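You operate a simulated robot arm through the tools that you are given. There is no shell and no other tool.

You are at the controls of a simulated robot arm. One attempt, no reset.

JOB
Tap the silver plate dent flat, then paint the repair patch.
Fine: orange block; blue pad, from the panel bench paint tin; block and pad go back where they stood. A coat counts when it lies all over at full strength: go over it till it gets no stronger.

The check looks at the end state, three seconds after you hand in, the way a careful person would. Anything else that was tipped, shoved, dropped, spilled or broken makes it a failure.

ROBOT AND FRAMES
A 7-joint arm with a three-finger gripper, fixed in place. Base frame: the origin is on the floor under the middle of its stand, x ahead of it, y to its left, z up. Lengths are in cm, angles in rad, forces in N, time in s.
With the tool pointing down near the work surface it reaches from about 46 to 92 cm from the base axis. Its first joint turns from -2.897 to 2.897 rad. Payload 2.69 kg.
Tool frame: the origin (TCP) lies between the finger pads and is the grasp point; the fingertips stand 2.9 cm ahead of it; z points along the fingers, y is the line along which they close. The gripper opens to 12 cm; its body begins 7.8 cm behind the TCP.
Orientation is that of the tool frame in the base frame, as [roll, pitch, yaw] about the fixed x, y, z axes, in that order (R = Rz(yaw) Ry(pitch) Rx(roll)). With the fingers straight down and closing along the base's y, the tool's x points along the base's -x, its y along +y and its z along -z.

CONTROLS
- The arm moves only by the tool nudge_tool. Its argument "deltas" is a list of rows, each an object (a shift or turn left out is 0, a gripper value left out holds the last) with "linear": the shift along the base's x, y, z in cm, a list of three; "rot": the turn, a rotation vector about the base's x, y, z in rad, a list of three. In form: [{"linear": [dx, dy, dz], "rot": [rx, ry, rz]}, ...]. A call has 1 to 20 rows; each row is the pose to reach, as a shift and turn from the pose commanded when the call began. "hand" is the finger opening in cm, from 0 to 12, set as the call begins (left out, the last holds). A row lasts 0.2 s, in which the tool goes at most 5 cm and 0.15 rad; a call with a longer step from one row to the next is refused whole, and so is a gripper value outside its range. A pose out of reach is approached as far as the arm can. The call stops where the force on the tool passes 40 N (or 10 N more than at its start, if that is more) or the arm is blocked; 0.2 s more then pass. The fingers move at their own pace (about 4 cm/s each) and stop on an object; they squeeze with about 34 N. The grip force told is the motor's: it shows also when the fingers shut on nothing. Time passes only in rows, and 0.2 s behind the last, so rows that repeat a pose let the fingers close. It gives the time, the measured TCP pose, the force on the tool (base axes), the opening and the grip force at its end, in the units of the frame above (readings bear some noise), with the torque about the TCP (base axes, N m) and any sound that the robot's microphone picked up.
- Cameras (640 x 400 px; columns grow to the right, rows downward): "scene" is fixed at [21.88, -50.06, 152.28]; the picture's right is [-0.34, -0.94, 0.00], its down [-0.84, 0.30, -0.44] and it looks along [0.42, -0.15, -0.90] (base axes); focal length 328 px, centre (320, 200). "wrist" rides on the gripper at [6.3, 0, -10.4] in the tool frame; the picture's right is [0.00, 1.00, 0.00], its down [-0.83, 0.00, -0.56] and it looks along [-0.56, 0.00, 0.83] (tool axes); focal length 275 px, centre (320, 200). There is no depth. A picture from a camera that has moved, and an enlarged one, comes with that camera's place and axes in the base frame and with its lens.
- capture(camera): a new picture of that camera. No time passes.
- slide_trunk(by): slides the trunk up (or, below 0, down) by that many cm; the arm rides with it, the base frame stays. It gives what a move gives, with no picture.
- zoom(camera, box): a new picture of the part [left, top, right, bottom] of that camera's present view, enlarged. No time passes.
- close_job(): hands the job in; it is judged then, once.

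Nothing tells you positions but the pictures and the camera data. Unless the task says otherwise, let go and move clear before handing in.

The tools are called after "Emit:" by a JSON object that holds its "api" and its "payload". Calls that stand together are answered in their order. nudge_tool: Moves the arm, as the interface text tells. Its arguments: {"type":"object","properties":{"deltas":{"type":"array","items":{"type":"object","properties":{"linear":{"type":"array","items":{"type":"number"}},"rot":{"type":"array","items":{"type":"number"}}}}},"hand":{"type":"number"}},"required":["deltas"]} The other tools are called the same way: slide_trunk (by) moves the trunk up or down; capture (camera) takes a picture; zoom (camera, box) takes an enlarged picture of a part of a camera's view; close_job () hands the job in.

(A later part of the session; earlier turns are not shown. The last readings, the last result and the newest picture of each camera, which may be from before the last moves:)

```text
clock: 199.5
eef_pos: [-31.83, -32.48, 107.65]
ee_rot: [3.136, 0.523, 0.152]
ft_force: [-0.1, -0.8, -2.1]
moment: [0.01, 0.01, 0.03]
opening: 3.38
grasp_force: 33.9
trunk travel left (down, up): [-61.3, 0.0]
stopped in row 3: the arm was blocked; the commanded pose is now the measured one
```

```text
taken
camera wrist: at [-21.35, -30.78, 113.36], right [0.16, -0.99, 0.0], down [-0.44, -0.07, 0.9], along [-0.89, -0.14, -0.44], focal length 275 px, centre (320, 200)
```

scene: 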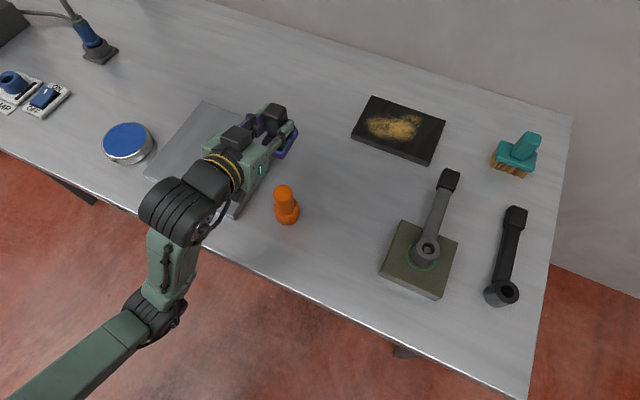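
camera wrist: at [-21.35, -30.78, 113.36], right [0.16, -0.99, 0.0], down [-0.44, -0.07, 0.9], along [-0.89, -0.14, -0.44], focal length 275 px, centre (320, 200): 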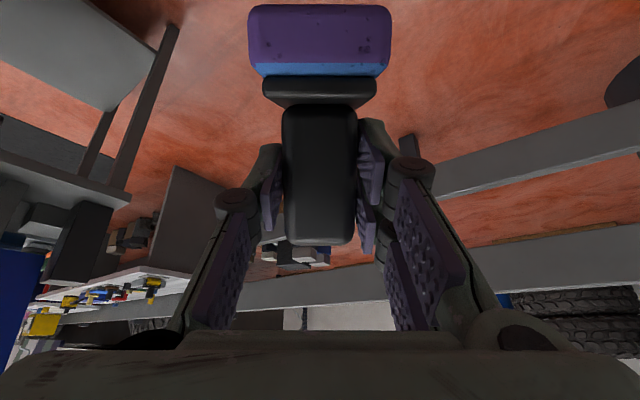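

The room behind is only distant background and the arm can't go there. Since the arm is now clear of the scene camera, I'll carefully compare both plates with the starting pictures.

Emit:
{"api": "zoom", "payload": {"camera": "scene", "box": [260, 80, 460, 205]}}

Emit:
{"api": "zoom", "payload": {"camera": "scene", "box": [345, 90, 450, 170]}}

Emit:
{"api": "zoom", "payload": {"camera": "scene", "box": [80, 90, 300, 228]}}

Emit:
{"api": "zoom", "payload": {"camera": "scene", "box": [150, 110, 250, 180]}}

```text
3.20 times, centred on (360, 142) of scene
camera zoom: at [21.88, -50.06, 152.28], right [-0.34, -0.94, 0.0], down [-0.84, 0.3, -0.44], along [0.42, -0.15, -0.9], focal length 1050 px, centre (192, 384)
```

zoom: 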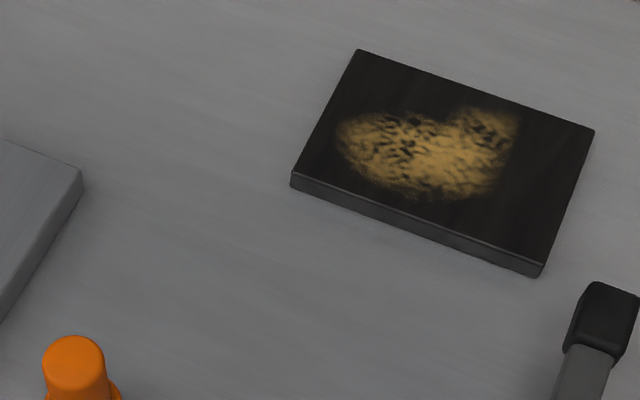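

```text
5.00 times, centred on (398, 130) of scene
camera zoom: at [21.88, -50.06, 152.28], right [-0.34, -0.94, 0.0], down [-0.84, 0.3, -0.44], along [0.42, -0.15, -0.9], focal length 1640 px, centre (-68, 550)
```

zoom: 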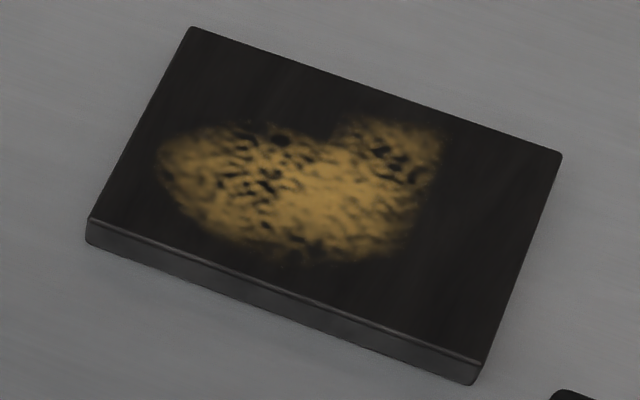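

```text
2.90 times, centred on (190, 159) of scene
camera zoom: at [21.88, -50.06, 152.28], right [-0.34, -0.94, 0.0], down [-0.84, 0.3, -0.44], along [0.42, -0.15, -0.9], focal length 951 px, centre (697, 319)
```

zoom: 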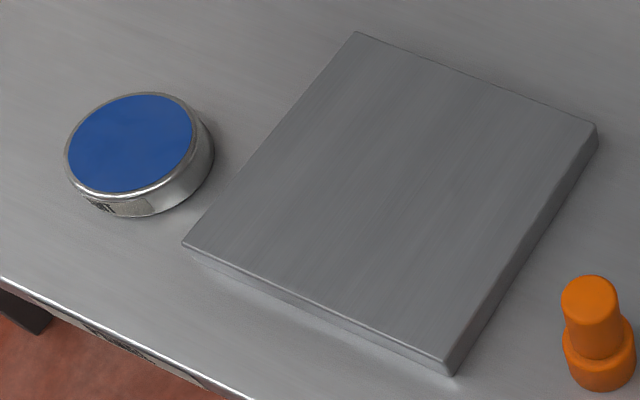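

```text
5.71 times, centred on (200, 145) of scene
camera zoom: at [21.88, -50.06, 152.28], right [-0.34, -0.94, 0.0], down [-0.84, 0.3, -0.44], along [0.42, -0.15, -0.9], focal length 1874 px, centre (1006, 514)
```

zoom: 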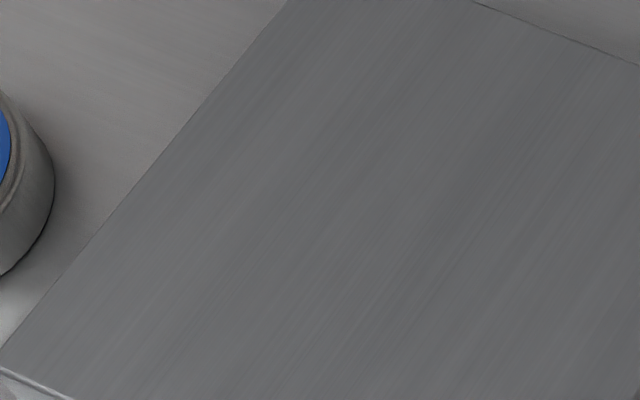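

Both plates are unchanged. My flat test on the tan patch was pressed rather hard (14–17 N), and a light touch there hasn't been tried. I'll swing back to the bench to test that with the freshly loaded pad.

Emit:
{"api": "nudge_tool", "payload": {"deltas": [{"rot": [-0.021, 0.138, 0]}, {"rot": [-0.042, 0.276, 0]}, {"rot": [-0.063, 0.414, 0]}, {"rot": [-0.084, 0.552, 0]}, {"rot": [-0.105, 0.689, 0]}, {"rot": [-0.105, 0.689, 0]}]}}

Emit:
{"api": "nudge_tool", "payload": {"deltas": [{"linear": [2.8, -4, 0], "rot": [0, 0, 0.13]}, {"linear": [5.8, -7.5, 0], "rot": [0, 0, 0.26]}, {"linear": [9.3, -10.5, 0], "rot": [0, 0, 0.39]}, {"linear": [12.8, -13.5, 0], "rot": [0, 0, 0.52]}, {"linear": [16.8, -16, 0], "rot": [0, 0, 0.65]}, {"linear": [20.8, -18, 0], "rot": [0, 0, 0.78]}, {"linear": [24.8, -19.8, 0], "rot": [0, 0, 0.91]}, {"linear": [28.8, -21.5, 0], "rot": [0, 0, 1.04]}, {"linear": [33.1, -22.5, 0], "rot": [0, 0, 1.17]}, {"linear": [37.6, -23.5, 0], "rot": [0, 0, 1.3]}, {"linear": [42.1, -23.5, 0], "rot": [0, 0, 1.43]}, {"linear": [46.6, -23.5, 0], "rot": [0, 0, 1.56]}, {"linear": [51.1, -23, 0], "rot": [0, 0, 1.69]}, {"linear": [55.6, -22, 0], "rot": [0, 0, 1.82]}, {"linear": [60, -20.5, 0], "rot": [0, 0, 1.95]}, {"linear": [64.1, -18.5, 0], "rot": [0, 0, 2.08]}, {"linear": [67.8, -17, 0], "rot": [0, 0, 2.204]}, {"linear": [67.8, -17, 0], "rot": [0, 0, 2.204]}]}}

Emit:
{"api": "capture", "payload": {"camera": "scene"}}

```text
clock: 200.9
eef_pos: [-31.96, -32.22, 107.66]
ee_rot: [3.131, 1.225, 0.145]
ft_force: [0.7, 0.6, -2.7]
moment: [0.0, -0.01, 0.04]
opening: 3.37
grasp_force: 34.3
trunk travel left (down, up): [-61.3, 0.0]
```

```text
clock: 204.7
eef_pos: [35.86, -49.19, 107.43]
ee_rot: [3.131, 1.222, 2.352]
ft_force: [0.4, 0.7, -2.2]
moment: [0.01, 0.03, 0.01]
opening: 3.38
grasp_force: 34.3
trunk travel left (down, up): [-61.3, 0.0]
```

```text
taken
```

scene: 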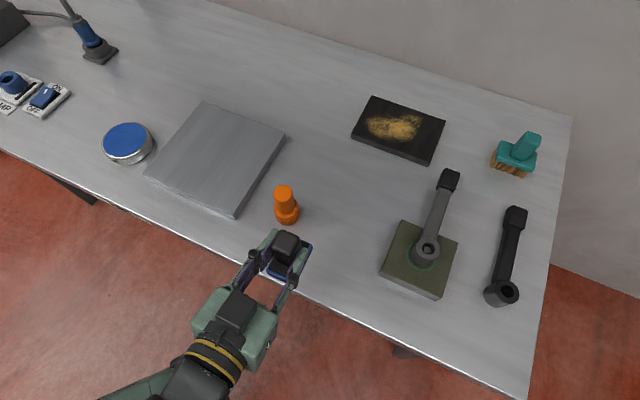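

Emit:
{"api": "nudge_tool", "payload": {"deltas": [{"linear": [0.5, -4.5, 0]}, {"linear": [1.5, -9, 0]}, {"linear": [3.5, -13, 0]}, {"linear": [6.5, -16.5, 0]}, {"linear": [9.8, -19.8, -1]}, {"linear": [13, -22.8, -2]}, {"linear": [16.3, -25.6, -3.5]}, {"linear": [19.6, -28.2, -5.5]}, {"linear": [22.8, -30.6, -7.5]}, {"linear": [26, -32.6, -9]}, {"linear": [26.4, -33, -10]}, {"linear": [26.4, -33, -10]}]}}

Emit:
{"api": "nudge_tool", "payload": {"deltas": [{"linear": [0, 0, -1]}, {"linear": [0, 0, -1.8]}, {"linear": [0, 0, -2.2]}, {"linear": [0, 0, -2.4]}, {"linear": [0, 0, -2.4]}]}}

```text
clock: 207.3
eef_pos: [62.17, -82.33, 97.54]
ee_rot: [3.134, 1.223, 2.351]
ft_force: [0.4, -0.1, -1.9]
moment: [0.04, 0.02, -0.03]
opening: 3.37
grasp_force: 33.9
trunk travel left (down, up): [-61.3, 0.0]
```

```text
clock: 208.5
eef_pos: [62.29, -82.22, 95.08]
ee_rot: [3.13, 1.224, 2.35]
ft_force: [-0.2, -0.9, -3.6]
moment: [0.04, 0.04, 0.02]
opening: 3.39
grasp_force: 33.9
trunk travel left (down, up): [-61.3, 0.0]
```

Emit:
{"api": "nudge_tool", "payload": {"deltas": [{"linear": [0, 0, -0.15]}, {"linear": [0, 0, -0.3]}, {"linear": [0, 0, -0.35]}, {"linear": [0, 0, -0.35]}]}}

```text
clock: 209.5
eef_pos: [62.31, -82.35, 94.84]
ee_rot: [3.133, 1.224, 2.35]
ft_force: [-0.2, -0.2, -2.3]
moment: [0.03, 0.04, 0.0]
opening: 3.35
grasp_force: 34.1
trunk travel left (down, up): [-61.3, 0.0]
```

Emit:
{"api": "nudge_tool", "payload": {"deltas": [{"linear": [0, 0, -0.1]}, {"linear": [0, 0, -0.18]}, {"linear": [0, 0, -0.18]}]}}

```text
clock: 210.3
eef_pos: [62.3, -82.41, 94.55]
ee_rot: [3.132, 1.224, 2.352]
ft_force: [-0.9, 0.4, -2.8]
moment: [0.04, 0.06, -0.02]
opening: 3.36
grasp_force: 33.8
trunk travel left (down, up): [-61.3, 0.0]
```

Emit:
{"api": "nudge_tool", "payload": {"deltas": [{"linear": [0, 0, -0.08]}, {"linear": [0, 0, -0.14]}, {"linear": [0, 0, -0.14]}]}}

```text
clock: 211.1
eef_pos: [62.25, -82.29, 94.44]
ee_rot: [3.132, 1.225, 2.35]
ft_force: [0.6, -0.6, -1.7]
moment: [0.01, 0.06, 0.02]
opening: 3.33
grasp_force: 34.0
trunk travel left (down, up): [-61.3, 0.0]
```

Emit:
{"api": "nudge_tool", "payload": {"deltas": [{"linear": [0, 0, -0.06]}, {"linear": [0, 0, -0.1]}, {"linear": [0, 0, -0.1]}]}}

```text
clock: 211.9
eef_pos: [62.35, -82.41, 94.53]
ee_rot: [3.133, 1.223, 2.351]
ft_force: [0.3, 0.3, 1.5]
moment: [0.04, 0.12, 0.0]
opening: 3.32
grasp_force: 34.2
trunk travel left (down, up): [-61.3, 0.0]
```

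Light contact at about 4 N. Now gentle sideways strokes over the patch.

Emit:
{"api": "nudge_tool", "payload": {"deltas": [{"linear": [0.35, 0.35, 0]}, {"linear": [0.7, 0.7, 0]}, {"linear": [1.05, 1.05, 0]}, {"linear": [1.4, 1.4, 0]}, {"linear": [1.05, 1.05, 0]}, {"linear": [0.7, 0.7, 0]}, {"linear": [0.35, 0.35, 0]}, {"linear": [0, 0, 0]}, {"linear": [-0.35, -0.35, 0]}, {"linear": [-0.7, -0.7, 0]}, {"linear": [-1.05, -1.05, 0]}, {"linear": [-1.4, -1.4, 0]}, {"linear": [-1.05, -1.05, 0]}, {"linear": [-0.7, -0.7, 0]}, {"linear": [-0.35, -0.35, 0]}, {"linear": [0, 0, 0]}, {"linear": [0.35, 0.35, 0]}, {"linear": [0.7, 0.7, 0]}, {"linear": [1.05, 1.05, 0]}, {"linear": [1.4, 1.4, 0]}]}}

Emit:
{"api": "capture", "payload": {"camera": "wrist"}}

Emit:
{"api": "zoom", "payload": {"camera": "scene", "box": [340, 85, 460, 175]}}

```text
clock: 216.1
eef_pos: [63.53, -80.95, 94.5]
ee_rot: [3.133, 1.223, 2.351]
ft_force: [-1.0, -2.8, 5.8]
moment: [-0.13, 0.31, 0.04]
opening: 3.34
grasp_force: 34.5
trunk travel left (down, up): [-61.3, 0.0]
```

```text
taken
camera wrist: at [55.13, -72.5, 92.05], right [0.7, 0.71, 0.0], down [-0.17, 0.17, 0.97], along [0.69, -0.68, 0.24], focal length 275 px, centre (320, 200)
```

wrist: 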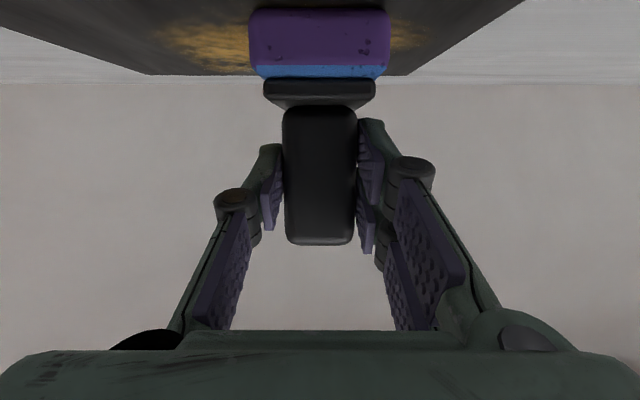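

```text
4.44 times, centred on (400, 130) of scene
camera zoom: at [21.88, -50.06, 152.28], right [-0.34, -0.94, 0.0], down [-0.84, 0.3, -0.44], along [0.42, -0.15, -0.9], focal length 1458 px, centre (-36, 511)
```

zoom: 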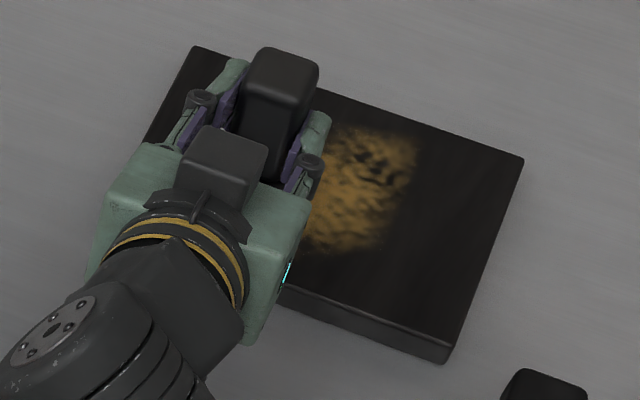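

Still no paint on the tan patch, even with a light rub. The remaining consistent idea is that the silver plate only takes paint once the dent counts as truly flat, so more taps are worthwhile in any case. I'll park the pad and go back to the block.

Emit:
{"api": "nudge_tool", "payload": {"deltas": [{"linear": [0, 0, 1]}, {"linear": [0, 0, 4]}, {"linear": [-1, 0.8, 7]}, {"linear": [-4.4, 3.7, 8]}, {"linear": [-7.8, 6.5, 8]}, {"linear": [-11.2, 9.3, 8]}, {"linear": [-14.6, 12.2, 8]}, {"linear": [-18.1, 15.0, 7]}, {"linear": [-18.1, 15.0, 3]}, {"linear": [-18.1, 15.0, 0]}, {"linear": [-18.1, 15.0, -0.8]}, {"linear": [-18.1, 15.0, -0.8]}]}}

Emit:
{"api": "capture", "payload": {"camera": "wrist"}}

Emit:
{"api": "zoom", "payload": {"camera": "scene", "box": [345, 90, 450, 170]}}

```text
clock: 218.7
eef_pos: [45.64, -65.89, 93.38]
ee_rot: [3.131, 1.224, 2.352]
ft_force: [-0.2, 0.1, -1.9]
moment: [0.01, 0.01, 0.02]
opening: 3.34
grasp_force: 33.6
trunk travel left (down, up): [-61.3, 0.0]
```

```text
taken
camera wrist: at [37.15, -57.47, 91.08], right [0.7, 0.71, 0.0], down [-0.17, 0.17, 0.97], along [0.69, -0.68, 0.24], focal length 275 px, centre (320, 200)
```

wrist: 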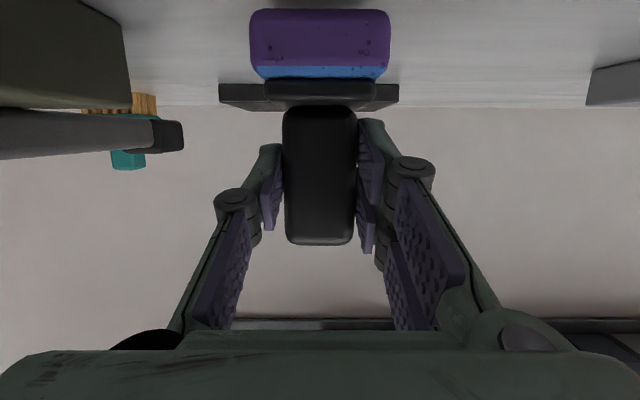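

```text
5.00 times, centred on (398, 130) of scene
camera zoom: at [21.88, -50.06, 152.28], right [-0.34, -0.94, 0.0], down [-0.84, 0.3, -0.44], along [0.42, -0.15, -0.9], focal length 1640 px, centre (-68, 550)
```

zoom: 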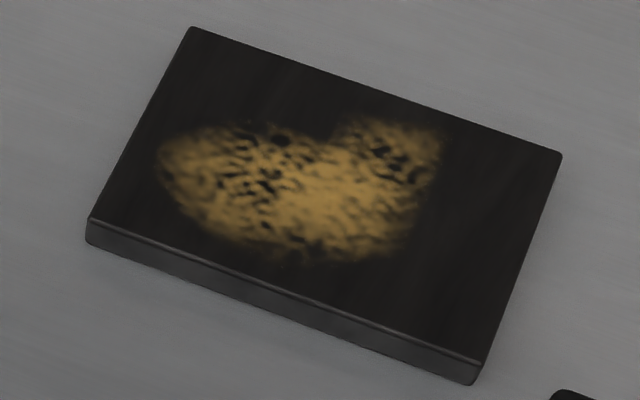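

Emit:
{"api": "nudge_tool", "payload": {"deltas": [{"linear": [0, 0, -0.3]}, {"linear": [0, 0, -0.6]}, {"linear": [0, 0, -0.75]}, {"linear": [0, 0, -0.75]}]}}

```text
clock: 219.7
eef_pos: [45.61, -65.99, 92.73]
ee_rot: [3.13, 1.223, 2.352]
ft_force: [-0.1, 0.1, -2.6]
moment: [0.02, 0.02, 0.01]
opening: 3.36
grasp_force: 33.5
trunk travel left (down, up): [-61.3, 0.0]
```

Emit:
{"api": "nudge_tool", "payload": {"deltas": [{"linear": [0, 0, -0.1]}, {"linear": [0, 0, -0.2]}, {"linear": [0, 0, -0.3]}, {"linear": [0, 0, -0.3]}]}}

```text
clock: 220.7
eef_pos: [45.55, -65.86, 92.52]
ee_rot: [3.133, 1.222, 2.35]
ft_force: [0.3, 0.1, -1.9]
moment: [0.02, 0.03, 0.03]
opening: 3.36
grasp_force: 33.7
trunk travel left (down, up): [-61.3, 0.0]
```

Emit:
{"api": "nudge_tool", "payload": {"deltas": [{"linear": [0, 0, -0.1]}, {"linear": [0, 0, -0.2]}, {"linear": [0, 0, -0.25]}, {"linear": [0, 0, -0.25]}]}}

Emit:
{"api": "zoom", "payload": {"camera": "scene", "box": [300, 160, 420, 260]}}

```text
clock: 221.7
eef_pos: [45.53, -65.85, 92.47]
ee_rot: [3.136, 1.228, 2.355]
ft_force: [0.1, -1.3, 7.6]
moment: [-0.1, 0.22, 0.02]
opening: 3.37
grasp_force: 34.0
trunk travel left (down, up): [-61.3, 0.0]
```

```text
4.00 times, centred on (360, 210) of scene
camera zoom: at [21.88, -50.06, 152.28], right [-0.34, -0.94, 0.0], down [-0.84, 0.3, -0.44], along [0.42, -0.15, -0.9], focal length 1312 px, centre (160, 160)
```

zoom: 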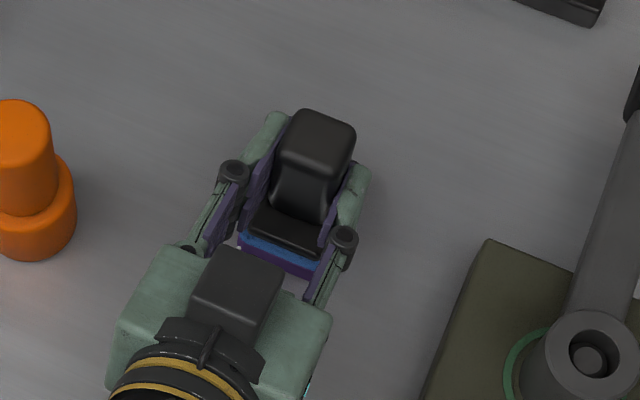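

The pad is down at the parking spot. I'll release it, back straight out, then rise.

Emit:
{"api": "nudge_tool", "payload": {"deltas": [{"linear": [0, 0, 0]}, {"linear": [0, 0, 0]}, {"linear": [0, 0, 0]}, {"linear": [0, 0, 0.1]}, {"linear": [0, 0, 0.1]}], "hand": 7}}

Emit:
{"api": "nudge_tool", "payload": {"deltas": [{"linear": [-1, 1, 0.1]}, {"linear": [-3, 3, 0.2]}, {"linear": [-5.5, 5.5, 0.5]}, {"linear": [-8, 8, 2]}, {"linear": [-8, 8, 6]}, {"linear": [-8, 8, 10]}, {"linear": [-8, 8, 14]}, {"linear": [-8, 8, 14]}]}}

Emit:
{"api": "capture", "payload": {"camera": "scene"}}

```text
clock: 222.9
eef_pos: [45.56, -65.91, 92.51]
ee_rot: [3.131, 1.223, 2.35]
ft_force: [0.4, -0.3, -0.5]
moment: [-0.02, -0.03, 0.02]
opening: 7.0
grasp_force: 0.0
trunk travel left (down, up): [-61.3, 0.0]
```

```text
clock: 224.7
eef_pos: [37.55, -57.94, 106.3]
ee_rot: [3.131, 1.222, 2.35]
ft_force: [0.5, -0.3, 1.1]
moment: [-0.02, 0.06, -0.01]
opening: 7.03
grasp_force: 0.1
trunk travel left (down, up): [-61.3, 0.0]
```

```text
taken
```

scene: 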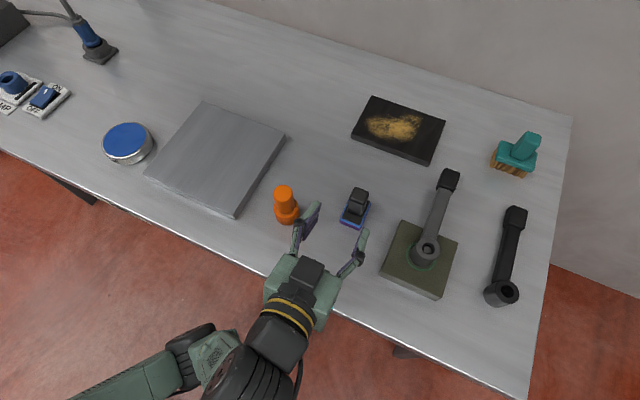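

The pad is parked upright. Now I'll untilt the hand and move above the orange block.

Emit:
{"api": "nudge_tool", "payload": {"deltas": [{"linear": [1, 0.4, 0], "rot": [0.1, 0.1, 0]}, {"linear": [3, 1, 0], "rot": [0.2, 0.2, 0]}, {"linear": [5, 1.6, 0], "rot": [0.3, 0.3, 0]}, {"linear": [7, 2.4, 0], "rot": [0.4, 0.4, 0]}, {"linear": [9, 3.2, 0], "rot": [0.5, 0.5, 0]}, {"linear": [11, 4, 0], "rot": [0.6, 0.6, 0]}, {"linear": [13, 4.6, -1], "rot": [0.7, 0.7, 0]}, {"linear": [14, 4.8, -2], "rot": [0.8, 0.8, 0]}, {"linear": [14.05, 4.85, -2.5], "rot": [0.864, 0.864, 0]}, {"linear": [14.05, 4.85, -2.5], "rot": [0.864, 0.864, 0]}], "hand": 12}}

Emit:
{"api": "capture", "payload": {"camera": "wrist"}}

```text
clock: 226.9
eef_pos: [51.67, -53.05, 103.83]
ee_rot: [3.138, -0.001, 2.355]
ft_force: [0.1, 0.8, -0.4]
moment: [0.02, -0.01, 0.02]
opening: 11.99
grasp_force: 0.1
trunk travel left (down, up): [-61.3, 0.0]
```

```text
taken
camera wrist: at [47.1, -48.66, 114.25], right [0.71, 0.71, 0.0], down [0.59, -0.59, 0.56], along [0.4, -0.39, -0.83], focal length 275 px, centre (320, 200)
```

wrist: 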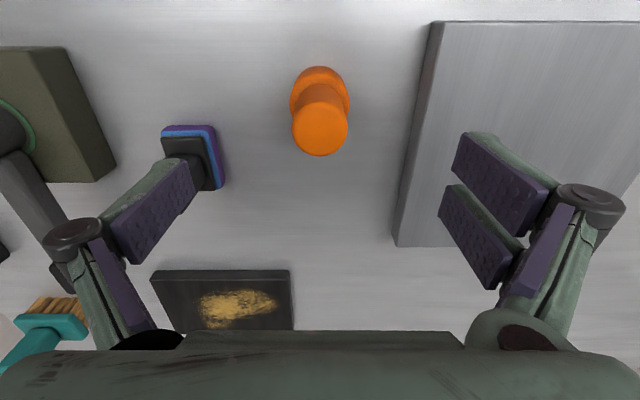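

Emit:
{"api": "nudge_tool", "payload": {"deltas": [{"linear": [-0.08, -0.07, -2]}, {"linear": [-0.08, -0.07, -5]}, {"linear": [-0.08, -0.07, -8]}, {"linear": [-0.08, -0.07, -9.7]}, {"linear": [-0.08, -0.07, -9.7]}]}}

Emit:
{"api": "nudge_tool", "payload": {"deltas": [{"linear": [0, 0, 0]}, {"linear": [0, 0, 0]}, {"linear": [0, 0, 0]}, {"linear": [0, 0, 0]}, {"linear": [0, 0, 0]}, {"linear": [0, 0, 0]}, {"linear": [0, 0, 0]}, {"linear": [0, 0, 0]}], "hand": 0}}

Emit:
{"api": "nudge_tool", "payload": {"deltas": [{"linear": [0, 0, 1]}, {"linear": [0, 0, 3]}, {"linear": [0, 0, 6]}, {"linear": [1, 0.7, 9]}, {"linear": [4.5, 3, 9]}, {"linear": [8, 5.3, 9]}, {"linear": [11.5, 7.6, 9]}, {"linear": [15, 9.9, 9]}, {"linear": [18.5, 12.2, 9]}, {"linear": [22, 14.3, 8]}, {"linear": [23.25, 15.1, 6]}, {"linear": [23.25, 15.1, 4.5]}, {"linear": [23.25, 15.1, 4.5]}]}}

Emit:
{"api": "capture", "payload": {"camera": "wrist"}}

```text
clock: 228.1
eef_pos: [51.65, -53.13, 94.16]
ee_rot: [3.137, 0.0, 2.352]
ft_force: [-1.1, 0.1, -0.1]
moment: [-0.03, 0.01, -0.02]
opening: 12.01
grasp_force: 0.1
trunk travel left (down, up): [-61.3, 0.0]
```

```text
clock: 229.9
eef_pos: [51.53, -53.01, 94.25]
ee_rot: [3.138, 0.004, 2.354]
ft_force: [0.3, 0.0, 0.0]
moment: [-0.04, 0.04, 0.02]
opening: 3.65
grasp_force: 34.4
trunk travel left (down, up): [-61.3, 0.0]
```

```text
clock: 232.7
eef_pos: [74.67, -37.92, 98.61]
ee_rot: [3.137, 0.003, 2.355]
ft_force: [0.5, -0.4, -5.0]
moment: [0.01, 0.0, 0.0]
opening: 3.65
grasp_force: 34.1
trunk travel left (down, up): [-61.3, 0.0]
```

```text
taken
camera wrist: at [70.19, -33.58, 109.09], right [0.71, 0.71, 0.0], down [0.59, -0.59, 0.56], along [0.4, -0.39, -0.83], focal length 275 px, centre (320, 200)
```

wrist: 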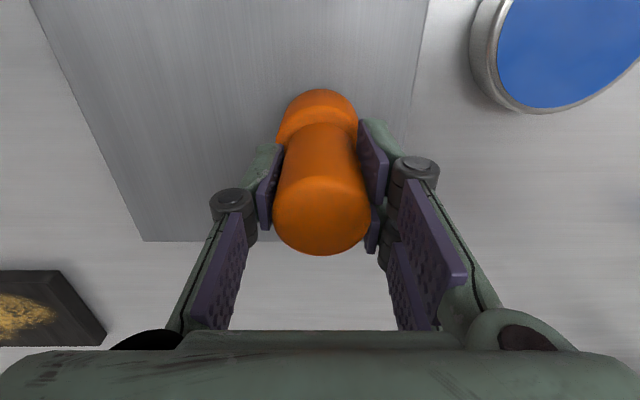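

The block is held 1.3 cm above the spot. I'll tap with some speed now.

Emit:
{"api": "nudge_tool", "payload": {"deltas": [{"linear": [0.1, 0, -0.8]}, {"linear": [0.1, 0, -1.8]}, {"linear": [0.1, 0, -2.8]}]}}

Emit:
{"api": "nudge_tool", "payload": {"deltas": [{"linear": [0, 0, 1.0], "rot": [0.003, 0.003, 0]}, {"linear": [0, 0, 1.5], "rot": [0.003, 0.003, 0]}, {"linear": [0, 0, 1.5], "rot": [0.003, 0.003, 0]}]}}

Emit:
{"api": "nudge_tool", "payload": {"deltas": [{"linear": [0, 0, -1.2]}, {"linear": [0, 0, -2.4]}, {"linear": [0, 0, -3.0]}]}}

Emit:
{"api": "nudge_tool", "payload": {"deltas": [{"linear": [0, 0, 1.0]}, {"linear": [0, 0, 1.5]}, {"linear": [0, 0, 1.5]}]}}

```text
clock: 233.5
eef_pos: [74.84, -38.02, 97.18]
ee_rot: [3.133, 0.018, 2.356]
ft_force: [-6.1, 1.4, 14.9]
moment: [0.41, 0.77, 0.16]
opening: 3.65
grasp_force: 33.6
trunk travel left (down, up): [-61.3, 0.0]
stopped in row 3: the force on the tool passed its limit at 45 N (the readings are from after the stop); the commanded pose is now the measured one
```

```text
clock: 234.3
eef_pos: [75.03, -38.02, 98.28]
ee_rot: [3.134, 0.013, 2.352]
ft_force: [-0.7, -0.7, -4.5]
moment: [0.03, 0.0, 0.0]
opening: 3.66
grasp_force: 34.0
trunk travel left (down, up): [-61.3, 0.0]
```

```text
clock: 234.9
eef_pos: [75.03, -38.04, 97.11]
ee_rot: [3.129, 0.03, 2.357]
ft_force: [-8.5, 4.9, 16.8]
moment: [0.46, 0.99, 0.03]
opening: 3.63
grasp_force: 34.1
trunk travel left (down, up): [-61.3, 0.0]
stopped in row 3: the force on the tool passed its limit at 54 N (the readings are from after the stop); the commanded pose is now the measured one
```

```text
clock: 235.7
eef_pos: [75.14, -38.09, 98.25]
ee_rot: [3.127, 0.028, 2.357]
ft_force: [-0.4, 0.4, -5.1]
moment: [-0.01, 0.02, 0.0]
opening: 3.67
grasp_force: 34.0
trunk travel left (down, up): [-61.3, 0.0]
```

The hand tilts slightly under load, so I'll square it up and tap a few more times, at the centre and at small offsets, to be thorough.

Emit:
{"api": "nudge_tool", "payload": {"deltas": [{"linear": [-0.29, 0.14, 0.5], "rot": [0.0095, 0.0301, 0]}, {"linear": [-0.29, 0.14, 0.5], "rot": [0.0095, 0.0301, 0]}, {"linear": [-0.29, 0.14, -0.7], "rot": [0.0095, 0.0301, 0]}, {"linear": [-0.29, 0.14, -1.9], "rot": [0.0095, 0.0301, 0]}, {"linear": [-0.29, 0.14, -2.6], "rot": [0.0095, 0.0301, 0]}]}}

Emit:
{"api": "nudge_tool", "payload": {"deltas": [{"linear": [0, 0, 1.0]}, {"linear": [0.5, -0.5, 1.5]}, {"linear": [0.5, -0.5, 1.5]}]}}

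Emit:
{"api": "nudge_tool", "payload": {"deltas": [{"linear": [0, 0, -1.2], "rot": [0.007, 0.015, 0]}, {"linear": [0, 0, -2.4], "rot": [0.007, 0.015, 0]}, {"linear": [0, 0, -3.0], "rot": [0.007, 0.015, 0]}]}}

Emit:
{"api": "nudge_tool", "payload": {"deltas": [{"linear": [0, 0, 1.0]}, {"linear": [-1.1, 1.1, 1.5]}, {"linear": [-1.1, 1.1, 1.5]}]}}

```text
clock: 236.9
eef_pos: [74.62, -37.83, 96.98]
ee_rot: [3.139, 0.014, 2.358]
ft_force: [-11.0, 4.6, 15.7]
moment: [0.41, 0.42, 0.12]
opening: 3.66
grasp_force: 33.9
trunk travel left (down, up): [-61.3, 0.0]
stopped in row 5: the force on the tool passed its limit at 45 N (the readings are from after the stop); the commanded pose is now the measured one
```

```text
clock: 237.7
eef_pos: [75.4, -38.46, 98.06]
ee_rot: [3.139, 0.013, 2.357]
ft_force: [0.0, -0.6, -6.1]
moment: [-0.01, -0.01, -0.01]
opening: 3.63
grasp_force: 34.3
trunk travel left (down, up): [-61.3, 0.0]
```

```text
clock: 238.3
eef_pos: [75.44, -38.41, 97.07]
ee_rot: [3.141, 0.015, 2.356]
ft_force: [-9.0, 3.8, 16.8]
moment: [0.58, 0.81, 0.12]
opening: 3.64
grasp_force: 34.1
trunk travel left (down, up): [-61.3, 0.0]
stopped in row 3: the force on the tool passed its limit at 46 N (the readings are from after the stop); the commanded pose is now the measured one
```

```text
clock: 239.1
eef_pos: [74.49, -37.27, 97.93]
ee_rot: [3.14, 0.011, 2.357]
ft_force: [-1.0, 0.3, -4.8]
moment: [0.03, 0.01, 0.0]
opening: 3.66
grasp_force: 33.8
trunk travel left (down, up): [-61.3, 0.0]
```

Emit:
{"api": "nudge_tool", "payload": {"deltas": [{"linear": [0, 0, -1.2], "rot": [0.006, 0.01, 0]}, {"linear": [0, 0, -2.4], "rot": [0.006, 0.01, 0]}]}}

Emit:
{"api": "nudge_tool", "payload": {"deltas": [{"linear": [0, 0, 1.0]}, {"linear": [1.0, -0.1, 1.5]}, {"linear": [1.0, -0.1, 1.5]}]}}

Emit:
{"api": "nudge_tool", "payload": {"deltas": [{"linear": [0, 0, -1.2], "rot": [0.006, 0.012, 0]}, {"linear": [0, 0, -2.4], "rot": [0.006, 0.012, 0]}]}}

Emit:
{"api": "nudge_tool", "payload": {"deltas": [{"linear": [0, 0, 1.0]}, {"linear": [-1.2, -1.2, 1.5]}, {"linear": [-1.2, -1.2, 1.5]}]}}

Emit:
{"api": "nudge_tool", "payload": {"deltas": [{"linear": [0, 0, -1.2], "rot": [0.006, 0.012, 0]}, {"linear": [0, 0, -2.4], "rot": [0.006, 0.012, 0]}]}}

```text
clock: 239.7
eef_pos: [74.46, -37.49, 96.95]
ee_rot: [3.138, 0.017, 2.359]
ft_force: [-10.2, 3.0, 15.6]
moment: [0.54, 0.83, 0.17]
opening: 3.67
grasp_force: 33.4
trunk travel left (down, up): [-61.3, 0.0]
stopped in row 2: the force on the tool passed its limit at 44 N (the readings are from after the stop); the commanded pose is now the measured one
```

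```text
clock: 240.5
eef_pos: [75.61, -37.59, 98.05]
ee_rot: [3.139, 0.013, 2.358]
ft_force: [0.3, -0.2, -5.8]
moment: [0.01, -0.01, -0.02]
opening: 3.62
grasp_force: 33.6
trunk travel left (down, up): [-61.3, 0.0]
```

```text
clock: 241.2
eef_pos: [75.58, -37.56, 96.92]
ee_rot: [3.138, 0.019, 2.36]
ft_force: [-8.9, 3.4, 15.2]
moment: [0.65, 0.79, 0.15]
opening: 3.65
grasp_force: 33.6
trunk travel left (down, up): [-61.3, 0.0]
stopped in row 2: the force on the tool passed its limit at 45 N (the readings are from after the stop); the commanded pose is now the measured one
```

```text
clock: 242.0
eef_pos: [74.48, -38.79, 97.99]
ee_rot: [3.139, 0.015, 2.358]
ft_force: [0.2, -0.5, -4.6]
moment: [-0.02, 0.01, -0.03]
opening: 3.67
grasp_force: 34.2
trunk travel left (down, up): [-61.3, 0.0]
```

```text
clock: 242.6
eef_pos: [74.48, -38.8, 97.01]
ee_rot: [3.14, 0.021, 2.359]
ft_force: [-8.0, 2.5, 14.3]
moment: [0.66, 0.72, 0.24]
opening: 3.66
grasp_force: 34.0
trunk travel left (down, up): [-61.3, 0.0]
stopped in row 2: the force on the tool passed its limit at 44 N (the readings are from after the stop); the commanded pose is now the measured one
```

That's enough taps, since every stop is at plate level. I'll return the block to its place.

Emit:
{"api": "nudge_tool", "payload": {"deltas": [{"linear": [0, 0, 1.5], "rot": [0.0137, 0.016, 0]}, {"linear": [0, 0, 5], "rot": [0.0137, 0.016, 0]}, {"linear": [-1, -0.6, 8], "rot": [0.0137, 0.016, 0]}, {"linear": [-4.8, -3, 8], "rot": [0.0137, 0.016, 0]}, {"linear": [-8.7, -5.4, 8], "rot": [0.0137, 0.016, 0]}, {"linear": [-12.6, -7.8, 8], "rot": [0.0137, 0.016, 0]}, {"linear": [-16.5, -10.2, 8], "rot": [0.0137, 0.016, 0]}, {"linear": [-20.4, -12.6, 8], "rot": [0.0137, 0.016, 0]}, {"linear": [-22.9, -14.3, 6], "rot": [0.0137, 0.016, 0]}, {"linear": [-22.9, -14.3, 2], "rot": [0.0137, 0.016, 0]}, {"linear": [-22.9, -14.3, -0.5], "rot": [0.0137, 0.016, 0]}, {"linear": [-22.9, -14.3, -0.5], "rot": [0.0137, 0.016, 0]}]}}

Emit:
{"api": "capture", "payload": {"camera": "wrist"}}

Emit:
{"api": "zoom", "payload": {"camera": "scene", "box": [250, 180, 330, 240]}}

```text
clock: 245.2
eef_pos: [51.7, -53.26, 95.93]
ee_rot: [3.14, -0.002, 2.359]
ft_force: [0.5, 0.2, -4.7]
moment: [0.02, 0.0, -0.01]
opening: 3.62
grasp_force: 34.0
trunk travel left (down, up): [-61.3, 0.0]
```

```text
taken
camera wrist: at [47.31, -48.83, 106.33], right [0.7, 0.71, 0.0], down [0.59, -0.58, 0.55], along [0.4, -0.39, -0.83], focal length 275 px, centre (320, 200)
```

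wrist: 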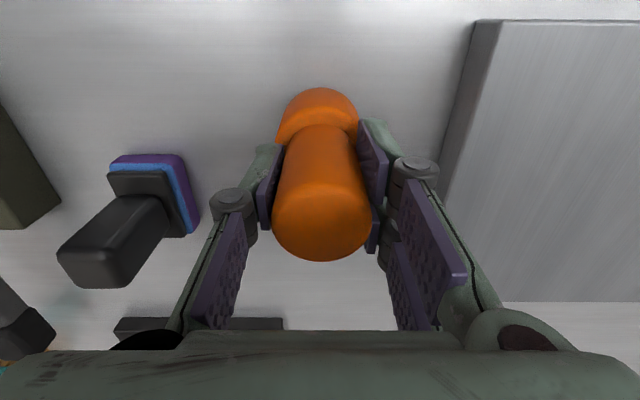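

```text
6.67 times, centred on (290, 210) of scene
camera zoom: at [21.88, -50.06, 152.28], right [-0.34, -0.94, 0.0], down [-0.84, 0.3, -0.44], along [0.42, -0.15, -0.9], focal length 2187 px, centre (520, 133)
```

zoom: 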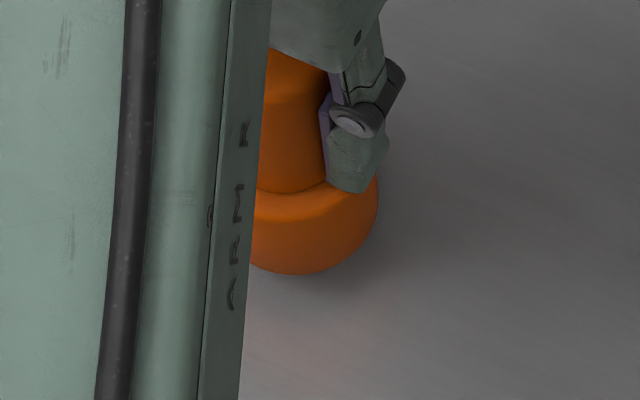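

Emit:
{"api": "nudge_tool", "payload": {"deltas": [{"linear": [-0.1, 0.12, -0.8]}, {"linear": [-0.1, 0.12, -1.4]}, {"linear": [-0.1, 0.12, -1.7]}, {"linear": [-0.1, 0.12, -1.85]}, {"linear": [-0.1, 0.12, -1.95]}, {"linear": [-0.1, 0.12, -1.95]}]}}

```text
clock: 246.6
eef_pos: [51.7, -53.0, 94.07]
ee_rot: [3.141, 0.001, 2.361]
ft_force: [-0.7, -0.1, -5.1]
moment: [0.01, 0.0, 0.01]
opening: 3.66
grasp_force: 34.1
trunk travel left (down, up): [-61.3, 0.0]
```

Emit:
{"api": "nudge_tool", "payload": {"deltas": [{"linear": [-0.05, -0.03, -0.08]}, {"linear": [-0.05, -0.03, -0.15]}, {"linear": [-0.05, -0.03, -0.2]}, {"linear": [-0.05, -0.03, -0.2]}]}}

```text
clock: 247.6
eef_pos: [51.67, -53.04, 94.0]
ee_rot: [3.141, -0.001, 2.359]
ft_force: [2.5, 2.9, 7.7]
moment: [-0.08, -0.46, 0.12]
opening: 3.66
grasp_force: 34.0
trunk travel left (down, up): [-61.3, 0.0]
```

Emit:
{"api": "nudge_tool", "payload": {"deltas": [{"linear": [0, 0, 0]}, {"linear": [0, 0, 0]}, {"linear": [0, 0, 0]}, {"linear": [0, 0, 0]}, {"linear": [0, 0, 0]}, {"linear": [0, 0, 0]}], "hand": 10}}

Emit:
{"api": "nudge_tool", "payload": {"deltas": [{"linear": [0, 0, 2]}, {"linear": [0, 0, 5]}, {"linear": [0, 0, 8]}, {"linear": [0, 0, 11]}, {"linear": [-3, -3, 12]}, {"linear": [-3, -3, 12]}]}}

Emit:
{"api": "zoom", "payload": {"camera": "scene", "box": [250, 170, 330, 240]}}

Emit:
{"api": "capture", "payload": {"camera": "wrist"}}

Emit:
{"api": "zoom", "payload": {"camera": "scene", "box": [140, 98, 290, 220]}}

```text
clock: 249.0
eef_pos: [51.61, -53.07, 93.93]
ee_rot: [-3.141, -0.002, 2.361]
ft_force: [-0.4, -0.7, -0.1]
moment: [-0.02, 0.01, 0.0]
opening: 10.0
grasp_force: 0.1
trunk travel left (down, up): [-61.3, 0.0]
```

```text
clock: 250.4
eef_pos: [48.58, -56.15, 105.93]
ee_rot: [-3.14, -0.002, 2.36]
ft_force: [-0.4, -0.4, -0.4]
moment: [0.0, -0.02, 0.0]
opening: 10.02
grasp_force: 0.1
trunk travel left (down, up): [-61.3, 0.0]
```

```text
5.71 times, centred on (290, 205) of scene
camera zoom: at [21.88, -50.06, 152.28], right [-0.34, -0.94, 0.0], down [-0.84, 0.3, -0.44], along [0.42, -0.15, -0.9], focal length 1874 px, centre (491, 171)
```

zoom: 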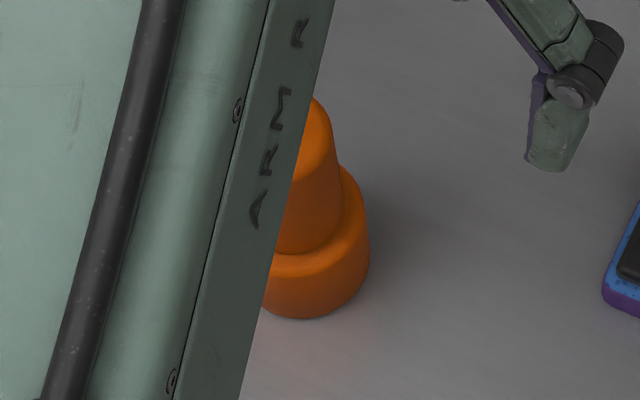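

```text
taken
camera wrist: at [44.04, -51.74, 116.26], right [0.7, 0.71, 0.0], down [0.59, -0.58, 0.55], along [0.4, -0.39, -0.83], focal length 275 px, centre (320, 200)
```

wrist: 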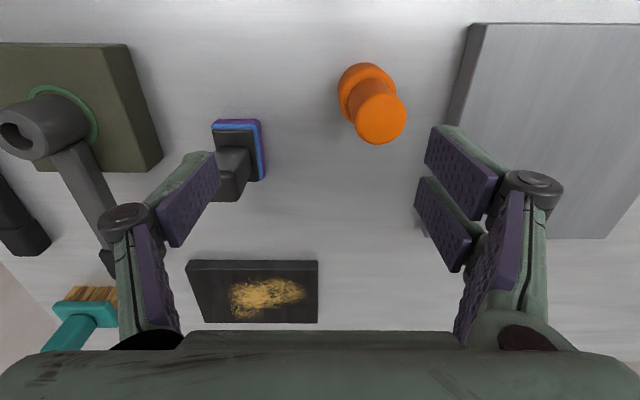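

```text
3.28 times, centred on (215, 159) of scene
camera zoom: at [21.88, -50.06, 152.28], right [-0.34, -0.94, 0.0], down [-0.84, 0.3, -0.44], along [0.42, -0.15, -0.9], focal length 1076 px, centre (664, 334)
```

zoom: 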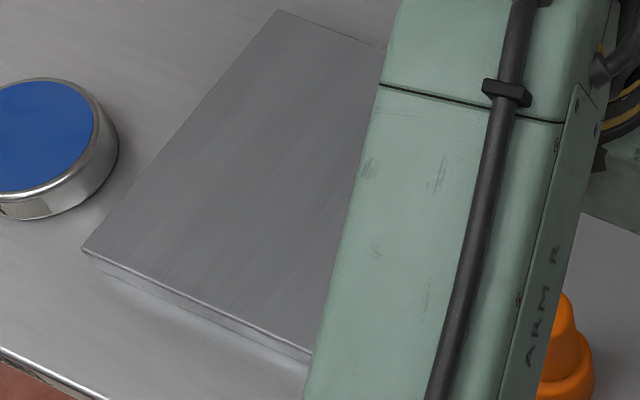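

The block is back on its spot. Now I'll regrasp the parked pad the way I set it down (yaw 0.785, tilt 0.4) so I can bring it back to its normal orientation.

Emit:
{"api": "nudge_tool", "payload": {"deltas": [{"rot": [0, 0, -0.14]}, {"rot": [0, 0, -0.28]}, {"rot": [0, 0, -0.42]}, {"rot": [0, 0, -0.56]}, {"rot": [0, 0, -0.7]}, {"rot": [0, 0, -0.84]}, {"rot": [0, 0, -0.98]}, {"rot": [0, 0, -1.12]}, {"rot": [0, 0, -1.26]}, {"rot": [0, 0, -1.4]}, {"rot": [0, 0, -1.5]}, {"rot": [0, 0, -1.575]}, {"rot": [0, 0, -1.575]}], "hand": 12}}

Emit:
{"api": "nudge_tool", "payload": {"deltas": [{"linear": [0.3, -2.4, 0.2], "rot": [-0.094, 0.094, 0]}, {"linear": [0.6, -4.8, 0.4], "rot": [-0.189, 0.189, 0]}, {"linear": [1.1, -7.25, 0.6], "rot": [-0.283, 0.283, 0]}, {"linear": [1.1, -7.25, 0.6], "rot": [-0.283, 0.283, 0]}]}}

Emit:
{"api": "capture", "payload": {"camera": "wrist"}}

```text
clock: 253.2
eef_pos: [48.65, -56.07, 105.8]
ee_rot: [-3.142, -0.002, 0.783]
ft_force: [0.8, -1.0, -0.7]
moment: [0.0, -0.02, 0.0]
opening: 12.01
grasp_force: 0.0
trunk travel left (down, up): [-61.3, 0.0]
```

```text
clock: 254.2
eef_pos: [49.75, -63.39, 106.41]
ee_rot: [3.141, 0.4, 0.785]
ft_force: [0.7, -0.2, -0.5]
moment: [0.01, 0.0, -0.01]
opening: 12.0
grasp_force: 0.1
trunk travel left (down, up): [-61.3, 0.0]
```

```text
taken
camera wrist: at [56.69, -56.41, 113.52], right [0.71, -0.7, 0.0], down [-0.39, -0.39, 0.84], along [-0.59, -0.59, -0.55], focal length 275 px, centre (320, 200)
```

wrist: 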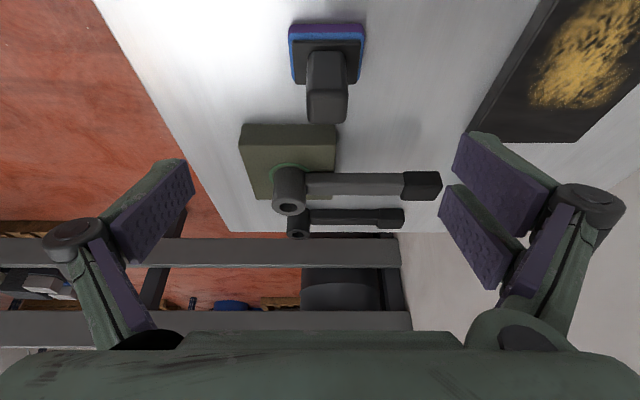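

Emit:
{"api": "nudge_tool", "payload": {"deltas": [{"linear": [0.2, -0.6, -3]}, {"linear": [0.0, -0.9, -6.5]}, {"linear": [-0.6, -1.5, -9.5]}, {"linear": [-1.2, -2.1, -11.3]}, {"linear": [-1.9, -2.7, -12.4]}, {"linear": [-1.9, -2.7, -12.4]}]}}

Emit:
{"api": "capture", "payload": {"camera": "wrist"}}

```text
clock: 255.6
eef_pos: [47.83, -65.98, 94.03]
ee_rot: [3.14, 0.398, 0.784]
ft_force: [0.1, 0.4, -0.6]
moment: [-0.03, 0.04, 0.03]
opening: 12.02
grasp_force: 0.0
trunk travel left (down, up): [-61.3, 0.0]
```

```text
taken
camera wrist: at [54.73, -59.05, 101.12], right [0.71, -0.7, 0.0], down [-0.39, -0.39, 0.83], along [-0.59, -0.59, -0.55], focal length 275 px, centre (320, 200)
```

wrist: 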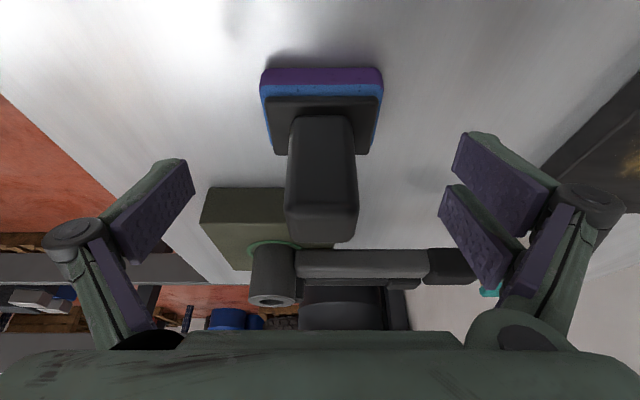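

Emit:
{"api": "nudge_tool", "payload": {"deltas": [{"linear": [-0.3, -0.3, -0.2]}, {"linear": [-0.55, -0.65, -0.45]}, {"linear": [-0.55, -0.65, -0.45]}]}}

Emit:
{"api": "nudge_tool", "payload": {"deltas": [{"linear": [0, 0, 0]}, {"linear": [0, 0, 0]}, {"linear": [0, 0, 0]}, {"linear": [0, 0, 0]}, {"linear": [0, 0, 0]}, {"linear": [0, 0, 0]}, {"linear": [0, 0, 0]}, {"linear": [0, 0, 0]}], "hand": 0}}

Emit:
{"api": "capture", "payload": {"camera": "wrist"}}

```text
clock: 256.4
eef_pos: [47.28, -66.63, 93.6]
ee_rot: [3.141, 0.398, 0.783]
ft_force: [-0.1, -0.3, -0.1]
moment: [-0.03, -0.02, 0.0]
opening: 12.0
grasp_force: 0.0
trunk travel left (down, up): [-61.3, 0.0]
```

```text
clock: 258.2
eef_pos: [47.27, -66.72, 93.63]
ee_rot: [3.141, 0.397, 0.785]
ft_force: [-0.3, -0.7, 0.5]
moment: [0.03, 0.11, 0.04]
opening: 3.38
grasp_force: 33.6
trunk travel left (down, up): [-61.3, 0.0]
```

```text
taken
camera wrist: at [54.22, -59.7, 100.72], right [0.71, -0.7, 0.0], down [-0.39, -0.39, 0.83], along [-0.59, -0.59, -0.55], focal length 275 px, centre (320, 200)
```

wrist: 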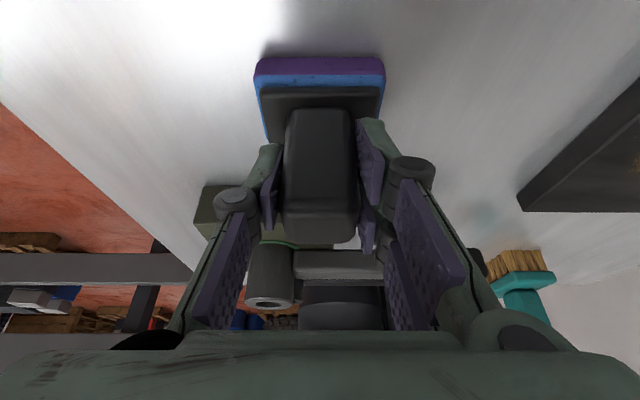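

Emit:
{"api": "nudge_tool", "payload": {"deltas": [{"linear": [0, 0, 1.5]}, {"linear": [0, 0, 5]}, {"linear": [0, 0, 9]}, {"linear": [0, 0, 13]}, {"linear": [0, 0, 13], "rot": [0, 0, 0.14]}, {"linear": [0, 0, 13], "rot": [0, 0, 0.28]}, {"linear": [0, 0, 13], "rot": [0, 0, 0.42]}, {"linear": [0, 0, 13], "rot": [0, 0, 0.56]}, {"linear": [0, 0, 13], "rot": [0, 0, 0.7]}, {"linear": [0, 0, 13], "rot": [0, 0, 0.84]}, {"linear": [0, 0, 13], "rot": [0, 0, 0.98]}, {"linear": [0, 0, 13], "rot": [0, 0, 1.12]}, {"linear": [0, 0, 13], "rot": [0, 0, 1.26]}, {"linear": [0, 0, 13], "rot": [0, 0, 1.4]}, {"linear": [0, 0, 13], "rot": [0, 0, 1.5]}, {"linear": [0, 0, 13], "rot": [0, 0, 1.571]}, {"linear": [0, 0, 13], "rot": [0, 0, 1.571]}]}}

Emit:
{"api": "nudge_tool", "payload": {"deltas": [{"linear": [3.3, 3.4, 0]}, {"linear": [6.6, 6.8, 0]}, {"linear": [9.9, 10.2, 0]}, {"linear": [13.2, 13.6, 0]}, {"linear": [16.5, 17, 0]}, {"linear": [19.8, 20.4, 0]}, {"linear": [23.1, 23.8, -1]}, {"linear": [26, 26.8, -3]}, {"linear": [27.5, 28.7, -6]}, {"linear": [27.5, 28.7, -9]}, {"linear": [27.5, 28.7, -9]}]}}

```text
clock: 261.8
eef_pos: [47.26, -66.69, 106.58]
ee_rot: [3.142, 0.397, 2.357]
ft_force: [-0.2, 0.1, -3.3]
moment: [0.02, 0.01, 0.01]
opening: 3.37
grasp_force: 34.1
trunk travel left (down, up): [-61.3, 0.0]
```

```text
clock: 264.2
eef_pos: [74.82, -37.83, 97.69]
ee_rot: [3.139, 0.398, 2.354]
ft_force: [0.3, 0.6, -3.0]
moment: [0.0, 0.01, -0.01]
opening: 3.37
grasp_force: 33.8
trunk travel left (down, up): [-61.3, 0.0]
```

Hovering over the re-tapped spot with a flat pad. I'll lower to a light contact and stroke.

Emit:
{"api": "nudge_tool", "payload": {"deltas": [{"linear": [0, 0, -0.4]}, {"linear": [0, 0, -0.8]}, {"linear": [0, 0, -0.95]}, {"linear": [0, 0, -1.05]}, {"linear": [0, 0, -1.05]}]}}

Emit:
{"api": "nudge_tool", "payload": {"deltas": [{"linear": [0, 0, -0.06]}, {"linear": [0, 0, -0.12]}, {"linear": [0, 0, -0.18]}, {"linear": [0, 0, -0.18]}]}}

```text
clock: 265.4
eef_pos: [74.86, -37.96, 96.69]
ee_rot: [3.141, 0.398, 2.356]
ft_force: [1.0, 0.7, -0.8]
moment: [-0.01, 0.01, 0.0]
opening: 3.36
grasp_force: 33.9
trunk travel left (down, up): [-61.3, 0.0]
```

```text
clock: 266.4
eef_pos: [74.8, -37.83, 96.51]
ee_rot: [3.141, 0.402, 2.355]
ft_force: [2.9, -1.0, 7.8]
moment: [-0.14, 0.19, 0.04]
opening: 3.37
grasp_force: 33.9
trunk travel left (down, up): [-61.3, 0.0]
```

Emit:
{"api": "nudge_tool", "payload": {"deltas": [{"linear": [0.35, -0.35, 0]}, {"linear": [0.7, -0.7, 0]}, {"linear": [1.05, -1.05, 0]}, {"linear": [1.4, -1.4, 0]}, {"linear": [1.05, -1.05, 0]}, {"linear": [0.7, -0.7, 0]}, {"linear": [0.35, -0.35, 0]}, {"linear": [0, 0, 0]}, {"linear": [-0.35, 0.35, 0]}, {"linear": [-0.7, 0.7, 0]}, {"linear": [-1.05, 1.05, 0]}, {"linear": [-1.4, 1.4, 0]}, {"linear": [-1.05, 1.05, 0]}, {"linear": [-0.7, 0.7, 0]}, {"linear": [-0.35, 0.35, 0]}, {"linear": [0, 0, 0]}]}}

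Emit:
{"api": "nudge_tool", "payload": {"deltas": [{"linear": [0, 0, 0.6]}, {"linear": [0, 0, 2.5]}, {"linear": [-1.5, -1.5, 5]}, {"linear": [-4.8, -4.8, 6]}, {"linear": [-8, -8, 7]}, {"linear": [-11, -11, 8]}, {"linear": [-11, -11, 8]}]}}

Emit:
{"api": "zoom", "payload": {"camera": "scene", "box": [120, 90, 280, 210]}}

Emit:
{"api": "capture", "payload": {"camera": "wrist"}}

```text
clock: 269.8
eef_pos: [74.73, -37.8, 96.59]
ee_rot: [3.14, 0.401, 2.357]
ft_force: [-4.0, 4.1, 14.4]
moment: [0.32, 0.31, -0.01]
opening: 3.36
grasp_force: 34.4
trunk travel left (down, up): [-61.3, 0.0]
```

```text
clock: 271.4
eef_pos: [63.9, -49.15, 104.49]
ee_rot: [3.141, 0.397, 2.355]
ft_force: [-0.5, -0.2, -3.0]
moment: [-0.04, -0.01, 0.02]
opening: 3.35
grasp_force: 34.2
trunk travel left (down, up): [-61.3, 0.0]
```

```text
3.33 times, centred on (200, 150) of scene
camera zoom: at [21.88, -50.06, 152.28], right [-0.34, -0.94, 0.0], down [-0.84, 0.3, -0.44], along [0.42, -0.15, -0.9], focal length 1093 px, centre (720, 367)
```

zoom: 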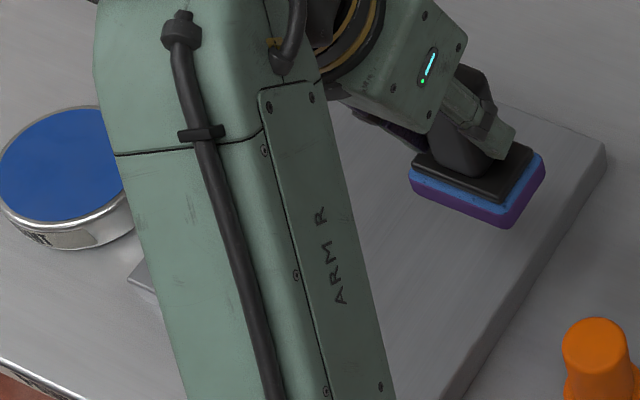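

```text
taken
camera wrist: at [56.88, -42.22, 111.52], right [0.7, 0.71, 0.0], down [0.39, -0.39, 0.83], along [0.59, -0.59, -0.55], focal length 275 px, centre (320, 200)
```

wrist: 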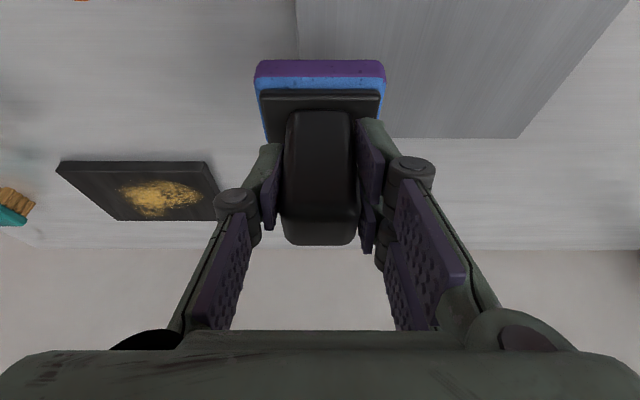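

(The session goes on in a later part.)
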